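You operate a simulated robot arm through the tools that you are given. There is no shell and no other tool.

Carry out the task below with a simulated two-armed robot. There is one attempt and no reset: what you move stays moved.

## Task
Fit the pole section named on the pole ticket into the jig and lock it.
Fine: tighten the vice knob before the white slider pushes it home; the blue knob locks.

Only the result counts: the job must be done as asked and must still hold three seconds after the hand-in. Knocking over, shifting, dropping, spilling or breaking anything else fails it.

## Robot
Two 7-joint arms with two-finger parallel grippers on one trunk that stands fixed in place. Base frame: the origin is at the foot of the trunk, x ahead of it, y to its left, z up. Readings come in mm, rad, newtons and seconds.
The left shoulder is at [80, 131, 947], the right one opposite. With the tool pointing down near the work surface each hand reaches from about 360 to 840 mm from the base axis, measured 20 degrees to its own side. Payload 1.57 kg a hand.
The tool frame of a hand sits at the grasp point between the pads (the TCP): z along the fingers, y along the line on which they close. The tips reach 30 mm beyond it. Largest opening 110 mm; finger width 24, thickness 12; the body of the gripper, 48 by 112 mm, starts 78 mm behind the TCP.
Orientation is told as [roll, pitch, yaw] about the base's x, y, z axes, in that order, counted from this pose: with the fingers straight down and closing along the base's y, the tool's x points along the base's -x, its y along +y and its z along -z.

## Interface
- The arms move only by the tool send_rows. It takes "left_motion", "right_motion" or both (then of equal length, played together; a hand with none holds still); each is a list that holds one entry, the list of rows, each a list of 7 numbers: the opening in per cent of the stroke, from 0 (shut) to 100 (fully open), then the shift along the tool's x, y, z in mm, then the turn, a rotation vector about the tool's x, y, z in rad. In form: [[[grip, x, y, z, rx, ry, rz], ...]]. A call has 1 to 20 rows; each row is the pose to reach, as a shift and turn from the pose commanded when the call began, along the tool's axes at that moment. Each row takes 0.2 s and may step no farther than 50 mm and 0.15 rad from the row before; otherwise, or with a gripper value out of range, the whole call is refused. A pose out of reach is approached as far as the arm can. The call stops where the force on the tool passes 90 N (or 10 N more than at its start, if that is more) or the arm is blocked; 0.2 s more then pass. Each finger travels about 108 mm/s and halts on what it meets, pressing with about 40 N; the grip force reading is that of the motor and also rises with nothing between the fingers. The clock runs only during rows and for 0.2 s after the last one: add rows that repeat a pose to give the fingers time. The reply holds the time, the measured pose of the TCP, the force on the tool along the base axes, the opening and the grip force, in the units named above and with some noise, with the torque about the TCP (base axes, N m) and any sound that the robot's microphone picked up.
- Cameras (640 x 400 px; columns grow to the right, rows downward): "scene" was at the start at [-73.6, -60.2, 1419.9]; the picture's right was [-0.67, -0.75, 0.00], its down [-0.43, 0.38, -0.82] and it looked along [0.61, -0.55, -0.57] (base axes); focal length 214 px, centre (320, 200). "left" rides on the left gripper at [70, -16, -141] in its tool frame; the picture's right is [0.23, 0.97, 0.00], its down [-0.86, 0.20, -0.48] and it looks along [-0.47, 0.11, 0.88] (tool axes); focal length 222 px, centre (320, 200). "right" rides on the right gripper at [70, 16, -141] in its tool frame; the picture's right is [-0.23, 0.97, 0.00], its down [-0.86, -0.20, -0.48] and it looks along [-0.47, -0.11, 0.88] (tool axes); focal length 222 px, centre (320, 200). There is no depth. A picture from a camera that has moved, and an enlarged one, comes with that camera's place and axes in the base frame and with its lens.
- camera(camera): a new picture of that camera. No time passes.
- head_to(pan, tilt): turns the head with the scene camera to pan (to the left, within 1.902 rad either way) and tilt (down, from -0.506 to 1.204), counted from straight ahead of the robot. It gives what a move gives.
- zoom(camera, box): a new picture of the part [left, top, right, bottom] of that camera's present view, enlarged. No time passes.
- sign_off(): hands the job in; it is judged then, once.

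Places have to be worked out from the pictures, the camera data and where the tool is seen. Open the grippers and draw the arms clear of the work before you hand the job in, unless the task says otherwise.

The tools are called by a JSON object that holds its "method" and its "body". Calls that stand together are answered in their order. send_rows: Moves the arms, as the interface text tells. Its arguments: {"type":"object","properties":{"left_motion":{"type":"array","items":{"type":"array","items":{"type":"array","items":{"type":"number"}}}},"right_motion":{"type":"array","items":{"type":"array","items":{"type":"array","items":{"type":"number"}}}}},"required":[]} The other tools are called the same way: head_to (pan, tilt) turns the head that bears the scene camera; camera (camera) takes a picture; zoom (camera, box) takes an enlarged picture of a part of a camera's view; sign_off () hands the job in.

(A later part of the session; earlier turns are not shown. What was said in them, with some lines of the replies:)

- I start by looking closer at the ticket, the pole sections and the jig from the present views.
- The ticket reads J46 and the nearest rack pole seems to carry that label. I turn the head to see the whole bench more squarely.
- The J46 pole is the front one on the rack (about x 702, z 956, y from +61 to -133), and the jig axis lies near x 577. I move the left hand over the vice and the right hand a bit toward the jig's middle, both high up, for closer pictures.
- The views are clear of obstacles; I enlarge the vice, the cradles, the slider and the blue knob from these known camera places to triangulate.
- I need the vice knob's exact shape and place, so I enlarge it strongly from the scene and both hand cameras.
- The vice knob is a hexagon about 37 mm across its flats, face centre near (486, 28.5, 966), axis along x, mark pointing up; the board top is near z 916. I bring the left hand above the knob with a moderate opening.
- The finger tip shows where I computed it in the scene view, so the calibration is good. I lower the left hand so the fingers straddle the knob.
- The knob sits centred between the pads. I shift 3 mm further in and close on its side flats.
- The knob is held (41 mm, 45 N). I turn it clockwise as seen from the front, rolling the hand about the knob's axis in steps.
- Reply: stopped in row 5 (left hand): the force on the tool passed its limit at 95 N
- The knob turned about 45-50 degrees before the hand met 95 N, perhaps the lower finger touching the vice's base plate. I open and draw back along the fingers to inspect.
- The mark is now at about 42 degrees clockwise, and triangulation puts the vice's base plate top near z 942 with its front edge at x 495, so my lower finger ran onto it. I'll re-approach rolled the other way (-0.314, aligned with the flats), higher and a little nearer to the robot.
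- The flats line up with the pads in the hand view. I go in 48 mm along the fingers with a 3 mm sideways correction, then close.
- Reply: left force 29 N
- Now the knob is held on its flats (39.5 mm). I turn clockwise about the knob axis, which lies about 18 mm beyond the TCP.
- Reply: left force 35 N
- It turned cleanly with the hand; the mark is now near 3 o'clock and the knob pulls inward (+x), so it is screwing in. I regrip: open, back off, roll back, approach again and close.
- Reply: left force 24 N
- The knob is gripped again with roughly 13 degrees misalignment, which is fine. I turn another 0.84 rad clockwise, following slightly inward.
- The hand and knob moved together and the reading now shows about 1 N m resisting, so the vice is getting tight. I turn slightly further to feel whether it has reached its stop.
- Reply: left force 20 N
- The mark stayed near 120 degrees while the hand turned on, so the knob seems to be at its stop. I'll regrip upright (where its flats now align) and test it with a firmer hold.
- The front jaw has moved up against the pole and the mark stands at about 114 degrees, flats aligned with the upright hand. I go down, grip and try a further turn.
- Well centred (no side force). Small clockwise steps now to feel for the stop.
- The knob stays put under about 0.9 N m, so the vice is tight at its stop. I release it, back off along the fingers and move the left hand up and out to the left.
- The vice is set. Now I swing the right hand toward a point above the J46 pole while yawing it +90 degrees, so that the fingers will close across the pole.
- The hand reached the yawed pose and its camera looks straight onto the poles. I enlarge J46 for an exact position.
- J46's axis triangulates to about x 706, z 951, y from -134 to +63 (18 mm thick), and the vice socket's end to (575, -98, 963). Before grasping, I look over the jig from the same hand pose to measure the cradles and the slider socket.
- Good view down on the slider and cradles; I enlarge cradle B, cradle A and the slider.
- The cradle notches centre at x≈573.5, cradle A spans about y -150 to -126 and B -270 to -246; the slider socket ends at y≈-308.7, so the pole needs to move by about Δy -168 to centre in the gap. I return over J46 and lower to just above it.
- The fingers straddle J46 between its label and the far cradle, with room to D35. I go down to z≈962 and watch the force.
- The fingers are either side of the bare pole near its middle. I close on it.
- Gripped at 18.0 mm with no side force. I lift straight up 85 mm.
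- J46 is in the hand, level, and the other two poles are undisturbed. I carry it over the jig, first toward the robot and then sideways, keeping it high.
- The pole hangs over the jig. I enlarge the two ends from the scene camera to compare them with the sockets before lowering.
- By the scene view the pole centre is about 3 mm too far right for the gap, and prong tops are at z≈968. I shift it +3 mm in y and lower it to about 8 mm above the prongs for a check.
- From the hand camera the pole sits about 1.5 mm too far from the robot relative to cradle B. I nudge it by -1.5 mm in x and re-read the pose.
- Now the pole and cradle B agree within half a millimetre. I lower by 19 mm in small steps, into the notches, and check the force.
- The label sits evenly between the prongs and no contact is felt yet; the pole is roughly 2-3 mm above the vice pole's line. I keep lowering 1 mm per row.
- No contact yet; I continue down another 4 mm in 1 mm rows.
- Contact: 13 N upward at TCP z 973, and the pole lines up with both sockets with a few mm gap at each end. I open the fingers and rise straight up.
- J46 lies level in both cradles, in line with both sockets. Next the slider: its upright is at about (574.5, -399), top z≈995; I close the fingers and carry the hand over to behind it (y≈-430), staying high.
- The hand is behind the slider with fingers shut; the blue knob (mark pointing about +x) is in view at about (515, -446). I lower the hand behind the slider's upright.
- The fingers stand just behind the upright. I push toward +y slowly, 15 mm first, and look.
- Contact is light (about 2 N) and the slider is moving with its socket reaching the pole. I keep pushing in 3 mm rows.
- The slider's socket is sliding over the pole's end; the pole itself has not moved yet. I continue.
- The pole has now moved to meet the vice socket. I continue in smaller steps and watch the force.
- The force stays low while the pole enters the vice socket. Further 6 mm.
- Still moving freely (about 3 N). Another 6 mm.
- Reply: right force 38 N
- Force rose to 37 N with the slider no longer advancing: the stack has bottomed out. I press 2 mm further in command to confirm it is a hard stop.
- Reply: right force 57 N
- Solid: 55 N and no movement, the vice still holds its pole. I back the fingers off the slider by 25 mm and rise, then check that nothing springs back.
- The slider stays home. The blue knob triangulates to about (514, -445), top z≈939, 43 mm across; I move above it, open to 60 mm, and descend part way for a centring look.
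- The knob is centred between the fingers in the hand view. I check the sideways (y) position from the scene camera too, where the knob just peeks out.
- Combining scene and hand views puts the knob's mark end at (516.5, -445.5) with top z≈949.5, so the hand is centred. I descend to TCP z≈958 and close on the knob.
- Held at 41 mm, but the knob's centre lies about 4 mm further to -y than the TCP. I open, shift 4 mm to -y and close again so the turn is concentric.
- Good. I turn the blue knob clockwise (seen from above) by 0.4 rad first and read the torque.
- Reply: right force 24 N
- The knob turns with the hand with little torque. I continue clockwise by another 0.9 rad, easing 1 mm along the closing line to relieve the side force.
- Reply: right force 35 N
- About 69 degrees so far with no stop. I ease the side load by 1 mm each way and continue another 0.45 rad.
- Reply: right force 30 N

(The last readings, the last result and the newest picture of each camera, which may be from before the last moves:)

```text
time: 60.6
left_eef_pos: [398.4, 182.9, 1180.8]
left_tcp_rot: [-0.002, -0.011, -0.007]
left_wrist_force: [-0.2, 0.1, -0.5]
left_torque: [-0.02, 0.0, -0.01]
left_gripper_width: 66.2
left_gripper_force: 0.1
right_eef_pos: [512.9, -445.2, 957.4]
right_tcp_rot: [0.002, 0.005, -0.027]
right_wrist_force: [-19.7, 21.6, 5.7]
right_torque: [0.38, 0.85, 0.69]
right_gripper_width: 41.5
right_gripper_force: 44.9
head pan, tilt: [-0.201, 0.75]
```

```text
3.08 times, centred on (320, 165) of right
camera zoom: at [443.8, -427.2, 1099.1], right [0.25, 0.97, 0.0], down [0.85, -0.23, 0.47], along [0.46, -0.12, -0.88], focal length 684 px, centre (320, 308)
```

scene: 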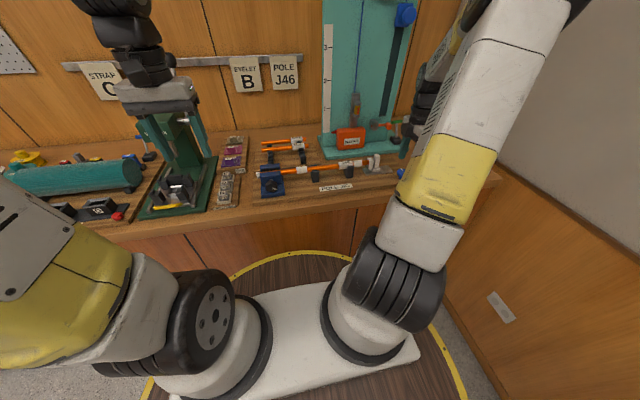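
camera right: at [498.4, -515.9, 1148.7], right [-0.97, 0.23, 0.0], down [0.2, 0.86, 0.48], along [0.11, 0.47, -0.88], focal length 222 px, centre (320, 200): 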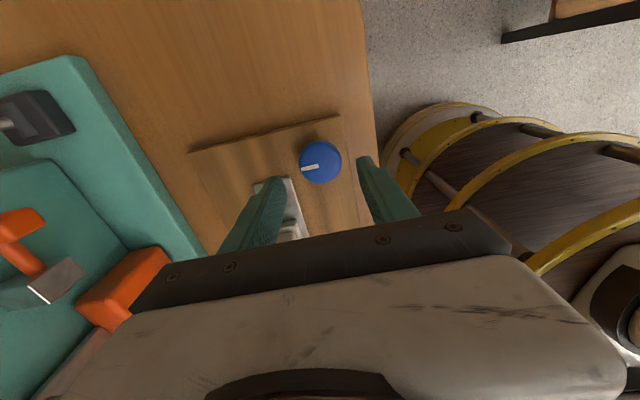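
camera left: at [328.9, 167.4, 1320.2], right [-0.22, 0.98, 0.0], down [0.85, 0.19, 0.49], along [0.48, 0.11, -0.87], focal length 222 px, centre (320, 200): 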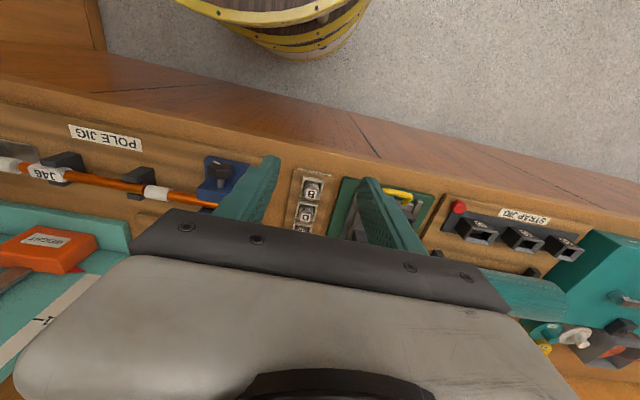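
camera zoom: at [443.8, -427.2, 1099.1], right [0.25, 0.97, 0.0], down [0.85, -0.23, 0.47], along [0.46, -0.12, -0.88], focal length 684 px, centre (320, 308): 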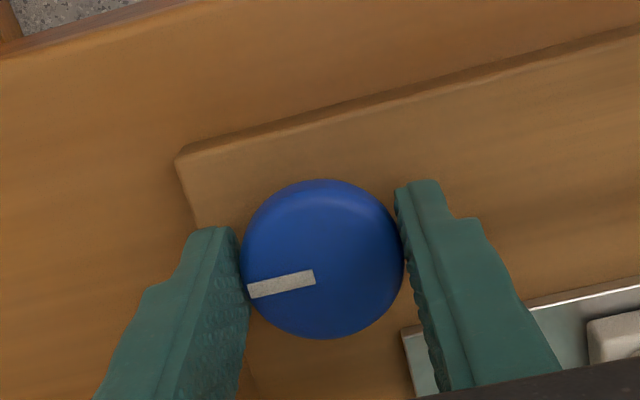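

Torque about z has jumped to 0.69 N m at about 90 degrees of turn, so a stop is near. I try a bit more to confirm it.

{"method": "send_rows", "body": {"right_motion": [[[30, 0, 0.3, 0, 0, 0, 0.06], [30, 0, 0.3, 0, 0, 0, 0.12], [30, 0, 0.3, 0, 0, 0, 0.12]]]}}

{"method": "zoom", "body": {"camera": "right", "box": [240, 100, 400, 230]}}

```text
time: 61.4
left_eef_pos: [398.3, 182.6, 1179.3]
left_tcp_rot: [-0.003, -0.013, -0.007]
left_wrist_force: [-0.2, 0.3, -0.8]
left_torque: [-0.04, -0.01, -0.01]
left_gripper_width: 65.8
left_gripper_force: 0.1
right_eef_pos: [514.1, -445.7, 959.2]
right_tcp_rot: [0.0, 0.0, -0.148]
right_wrist_force: [-4.2, 21.0, -5.4]
right_torque: [0.44, 0.15, 0.8]
right_gripper_width: 41.3
right_gripper_force: 45.2
head pan, tilt: [-0.201, 0.75]
```

```text
3.08 times, centred on (320, 165) of right
camera zoom: at [447.9, -418.8, 1098.8], right [0.37, 0.93, 0.0], down [0.82, -0.32, 0.48], along [0.44, -0.18, -0.88], focal length 684 px, centre (320, 308)
```

zoom: 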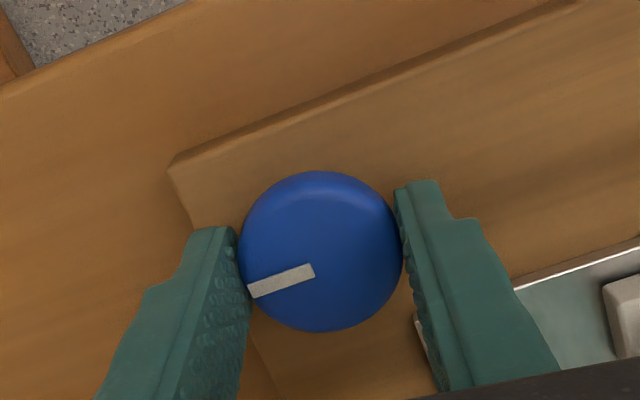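

The knob slipped in the pads at 0.8 N m, so it is at its stop after a 90 degree turn. I open and lift straight off.

{"method": "send_rows", "body": {"right_motion": [[[50, 0, 0, 0, 0, 0, 0], [58, 0, 0, 0, 0, 0, 0], [58, 0, 0, -20, 0, 0, 0], [58, 0, 0, -55, 0, 0, 0], [58, 0, 0, -100, 0, 0, 0], [58, 0, 0, -100, 0, 0, 0]]]}}

{"method": "camera", "body": {"camera": "right"}}

{"method": "zoom", "body": {"camera": "right", "box": [240, 80, 480, 230]}}

{"method": "zoom", "body": {"camera": "scene", "box": [250, 120, 430, 205]}}

```text
time: 62.8
left_eef_pos: [398.6, 181.1, 1180.3]
left_tcp_rot: [-0.001, -0.013, -0.007]
left_wrist_force: [-0.4, 0.2, 0.1]
left_torque: [0.0, 0.01, 0.0]
left_gripper_width: 66.2
left_gripper_force: 0.0
right_eef_pos: [511.6, -447.0, 1060.0]
right_tcp_rot: [-0.001, 0.0, -0.148]
right_wrist_force: [0.0, 0.8, -0.6]
right_torque: [0.0, 0.01, -0.02]
right_gripper_width: 63.6
right_gripper_force: 0.1
head pan, tilt: [-0.201, 0.75]
```

```text
taken
camera right: at [445.8, -420.7, 1200.5], right [0.37, 0.93, 0.0], down [0.82, -0.32, 0.48], along [0.44, -0.18, -0.88], focal length 222 px, centre (320, 200)
```

right: 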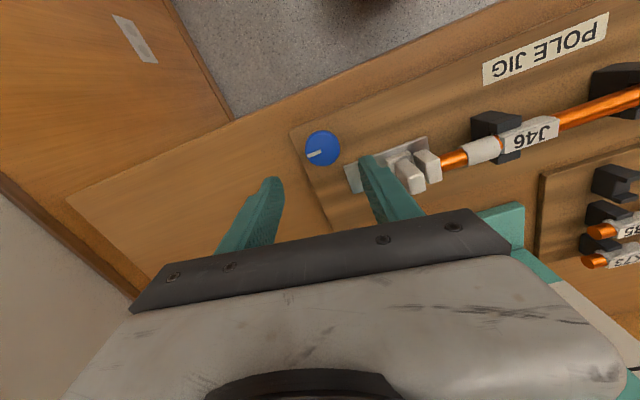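

```text
2.67 times, centred on (360, 155) of right
camera zoom: at [445.8, -420.7, 1200.5], right [0.37, 0.93, 0.0], down [0.82, -0.32, 0.48], along [0.44, -0.18, -0.88], focal length 592 px, centre (213, 320)
```

zoom: 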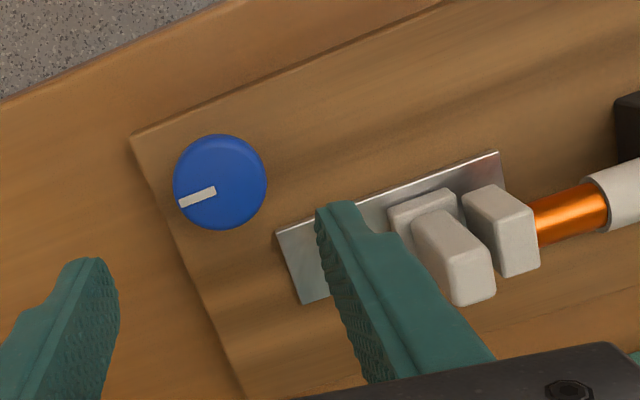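

```text
3.56 times, centred on (340, 162) of scene
camera zoom: at [-58.2, -17.9, 1407.6], right [-0.2, -0.98, 0.0], down [-0.67, 0.14, -0.73], along [0.72, -0.15, -0.68], focal length 763 px, centre (249, 333)
```

zoom: 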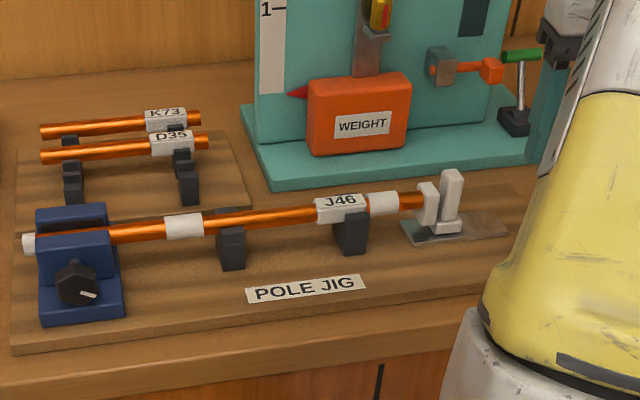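

The blue knob's mark now points along -y, a full quarter turn, and the slider, pole and vice all sit in place with the other poles untouched. I withdraw the right hand up and back toward its starting place.

{"method": "send_rows", "body": {"right_motion": [[[58, 0, 0, -45, 0, 0, 0], [58, 10, 10, -90, 0, 0, -0.03], [58, 40, 35, -120, 0, 0, -0.06], [80, 70, 60, -145, 0, 0, -0.09], [100, 100, 88, -165, 0, 0, -0.12], [100, 127, 113, -174, 0, 0, -0.148], [100, 127, 113, -174, 0, 0, -0.148]]], "left_motion": [[[80, 0, 0, -10, 0, 0, 0], [100, 0, 0, -20, 0, 0, 0], [100, 0, 0, -30, 0, 0, 0], [100, 0, 0, -40, 0, 0, 0], [100, 0, 0, -40, 0, 0, 0], [100, 0, 0, -40, 0, 0, 0], [100, 0, 0, -40, 0, 0, 0]]]}}

{"method": "camera", "body": {"camera": "scene"}}

{"method": "zoom", "body": {"camera": "scene", "box": [250, 120, 420, 205]}}

{"method": "zoom", "body": {"camera": "right", "box": [180, 100, 540, 260]}}

```text
time: 64.4
left_eef_pos: [400.1, 183.3, 1219.5]
left_tcp_rot: [0.001, -0.014, -0.008]
left_wrist_force: [0.0, -0.4, -0.2]
left_torque: [0.0, -0.04, -0.01]
left_gripper_width: 109.8
left_gripper_force: 0.1
right_eef_pos: [404.8, -315.0, 1231.4]
right_tcp_rot: [0.001, 0.001, 0.001]
right_wrist_force: [0.2, 0.5, 0.1]
right_torque: [-0.01, -0.01, 0.01]
right_gripper_width: 110.0
right_gripper_force: 0.1
head pan, tilt: [-0.201, 0.75]
```

```text
taken
```

scene: 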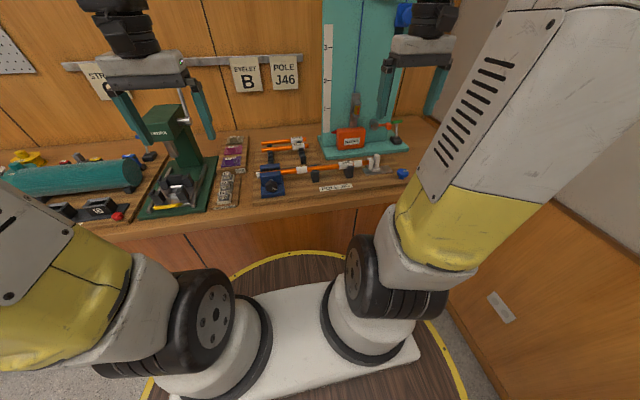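

```text
3.76 times, centred on (335, 162) of scene
camera zoom: at [-58.2, -17.9, 1407.6], right [-0.2, -0.98, 0.0], down [-0.67, 0.14, -0.73], along [0.72, -0.15, -0.68], focal length 807 px, centre (264, 341)
```

zoom: 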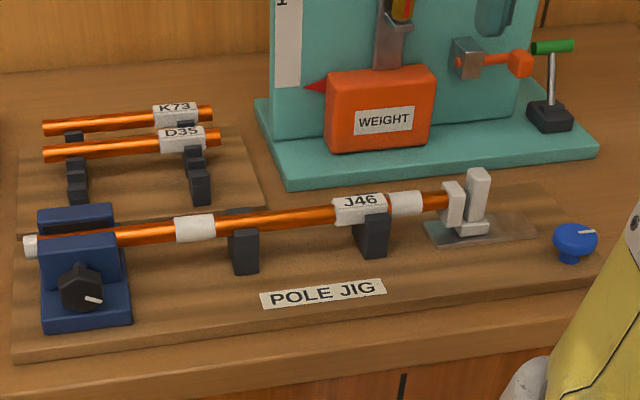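

```text
1.78 times, centred on (360, 180) of right
camera zoom: at [334.3, -298.5, 1372.3], right [0.23, 0.97, 0.0], down [0.86, -0.2, 0.48], along [0.47, -0.11, -0.88], focal length 395 px, centre (249, 236)
```

zoom: 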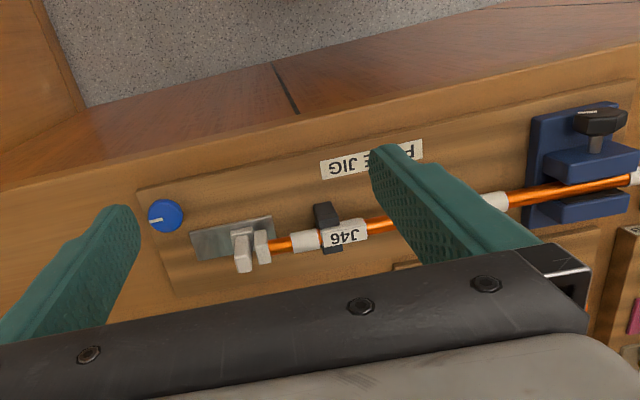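

Both hands are clear and open. A last close look at the two joints and the ticket before handing in.

{"method": "zoom", "body": {"camera": "scene", "box": [250, 140, 330, 205]}}

{"method": "zoom", "body": {"camera": "scene", "box": [330, 140, 410, 195]}}

{"method": "zoom", "body": {"camera": "scene", "box": [220, 45, 310, 110]}}

```text
6.15 times, centred on (290, 172) of scene
camera zoom: at [-58.2, -17.9, 1407.6], right [-0.2, -0.98, 0.0], down [-0.67, 0.14, -0.73], along [0.72, -0.15, -0.68], focal length 1320 px, centre (505, 369)
```

zoom: 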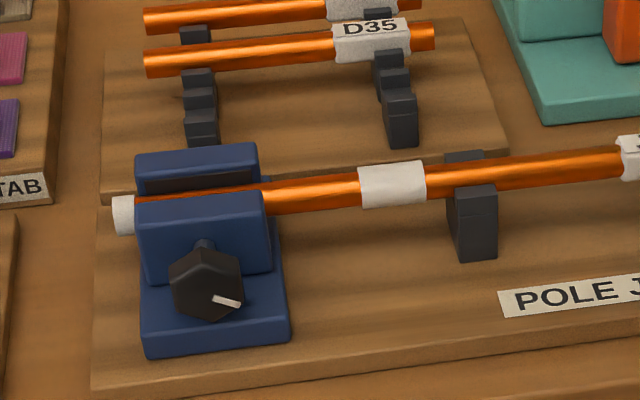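

```text
7.27 times, centred on (370, 168) of scene
camera zoom: at [-58.2, -17.9, 1407.6], right [-0.2, -0.98, 0.0], down [-0.67, 0.14, -0.73], along [0.72, -0.15, -0.68], focal length 1560 px, centre (-44, 436)
```

zoom: 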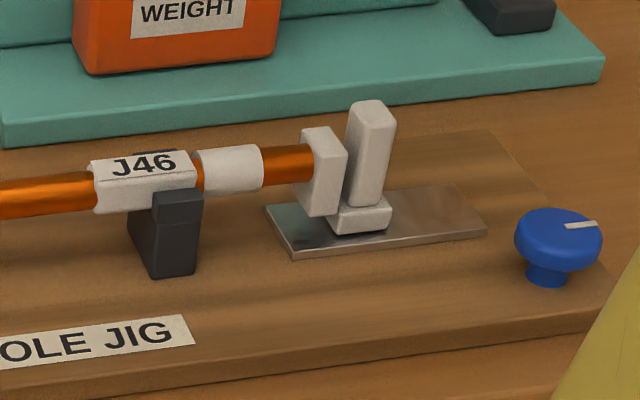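

```text
6.15 times, centred on (265, 78) of scene
camera zoom: at [-58.2, -17.9, 1407.6], right [-0.2, -0.98, 0.0], down [-0.67, 0.14, -0.73], along [0.72, -0.15, -0.68], focal length 1320 px, centre (658, 954)
```

zoom: 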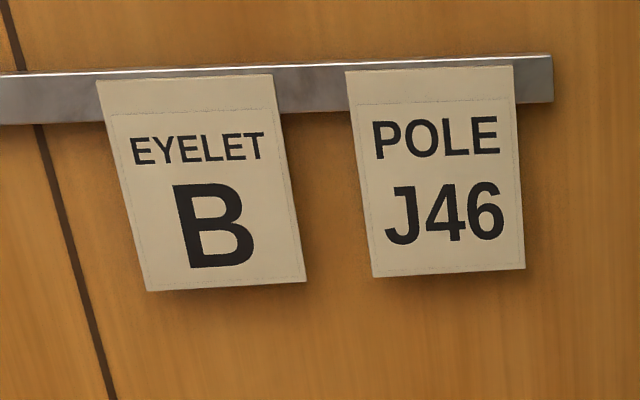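

The ticket reads POLE J46. That section is seated in both sockets, the vice knob is tight, the slider is home and the blue knob is turned to its stop. Both arms are clear, so I hand in.

{"method": "sign_off", "body": {}}

```text
The job is handed in.
```

I fitted pole section J46, the one named on the pole ticket, into the jig, locked it and handed the job in. The hand-in was accepted, but I don't have the verdict.

1. **Vice:** I tightened the knob clockwise about 120 degrees to its stop, before pushing the slider. The front jaw moved in against the pole, and the knob held against about 0.9 N m.
2. **Pole:** J46 went from the rack into the two cradles, lined up with both sockets.
3. **Slider:** I pushed it until both ends of J46 had gone into their sockets. It stopped solidly, pressed to 55 N, and did not spring back when I let go. The pole held in the vice did not shift.
4. **Blue knob:** I turned it clockwise a quarter turn to its stop. I did not test the lock by pulling back on the slider.

The other two poles and the rest of the bench look undisturbed. Both grippers were open and clear when I handed in.
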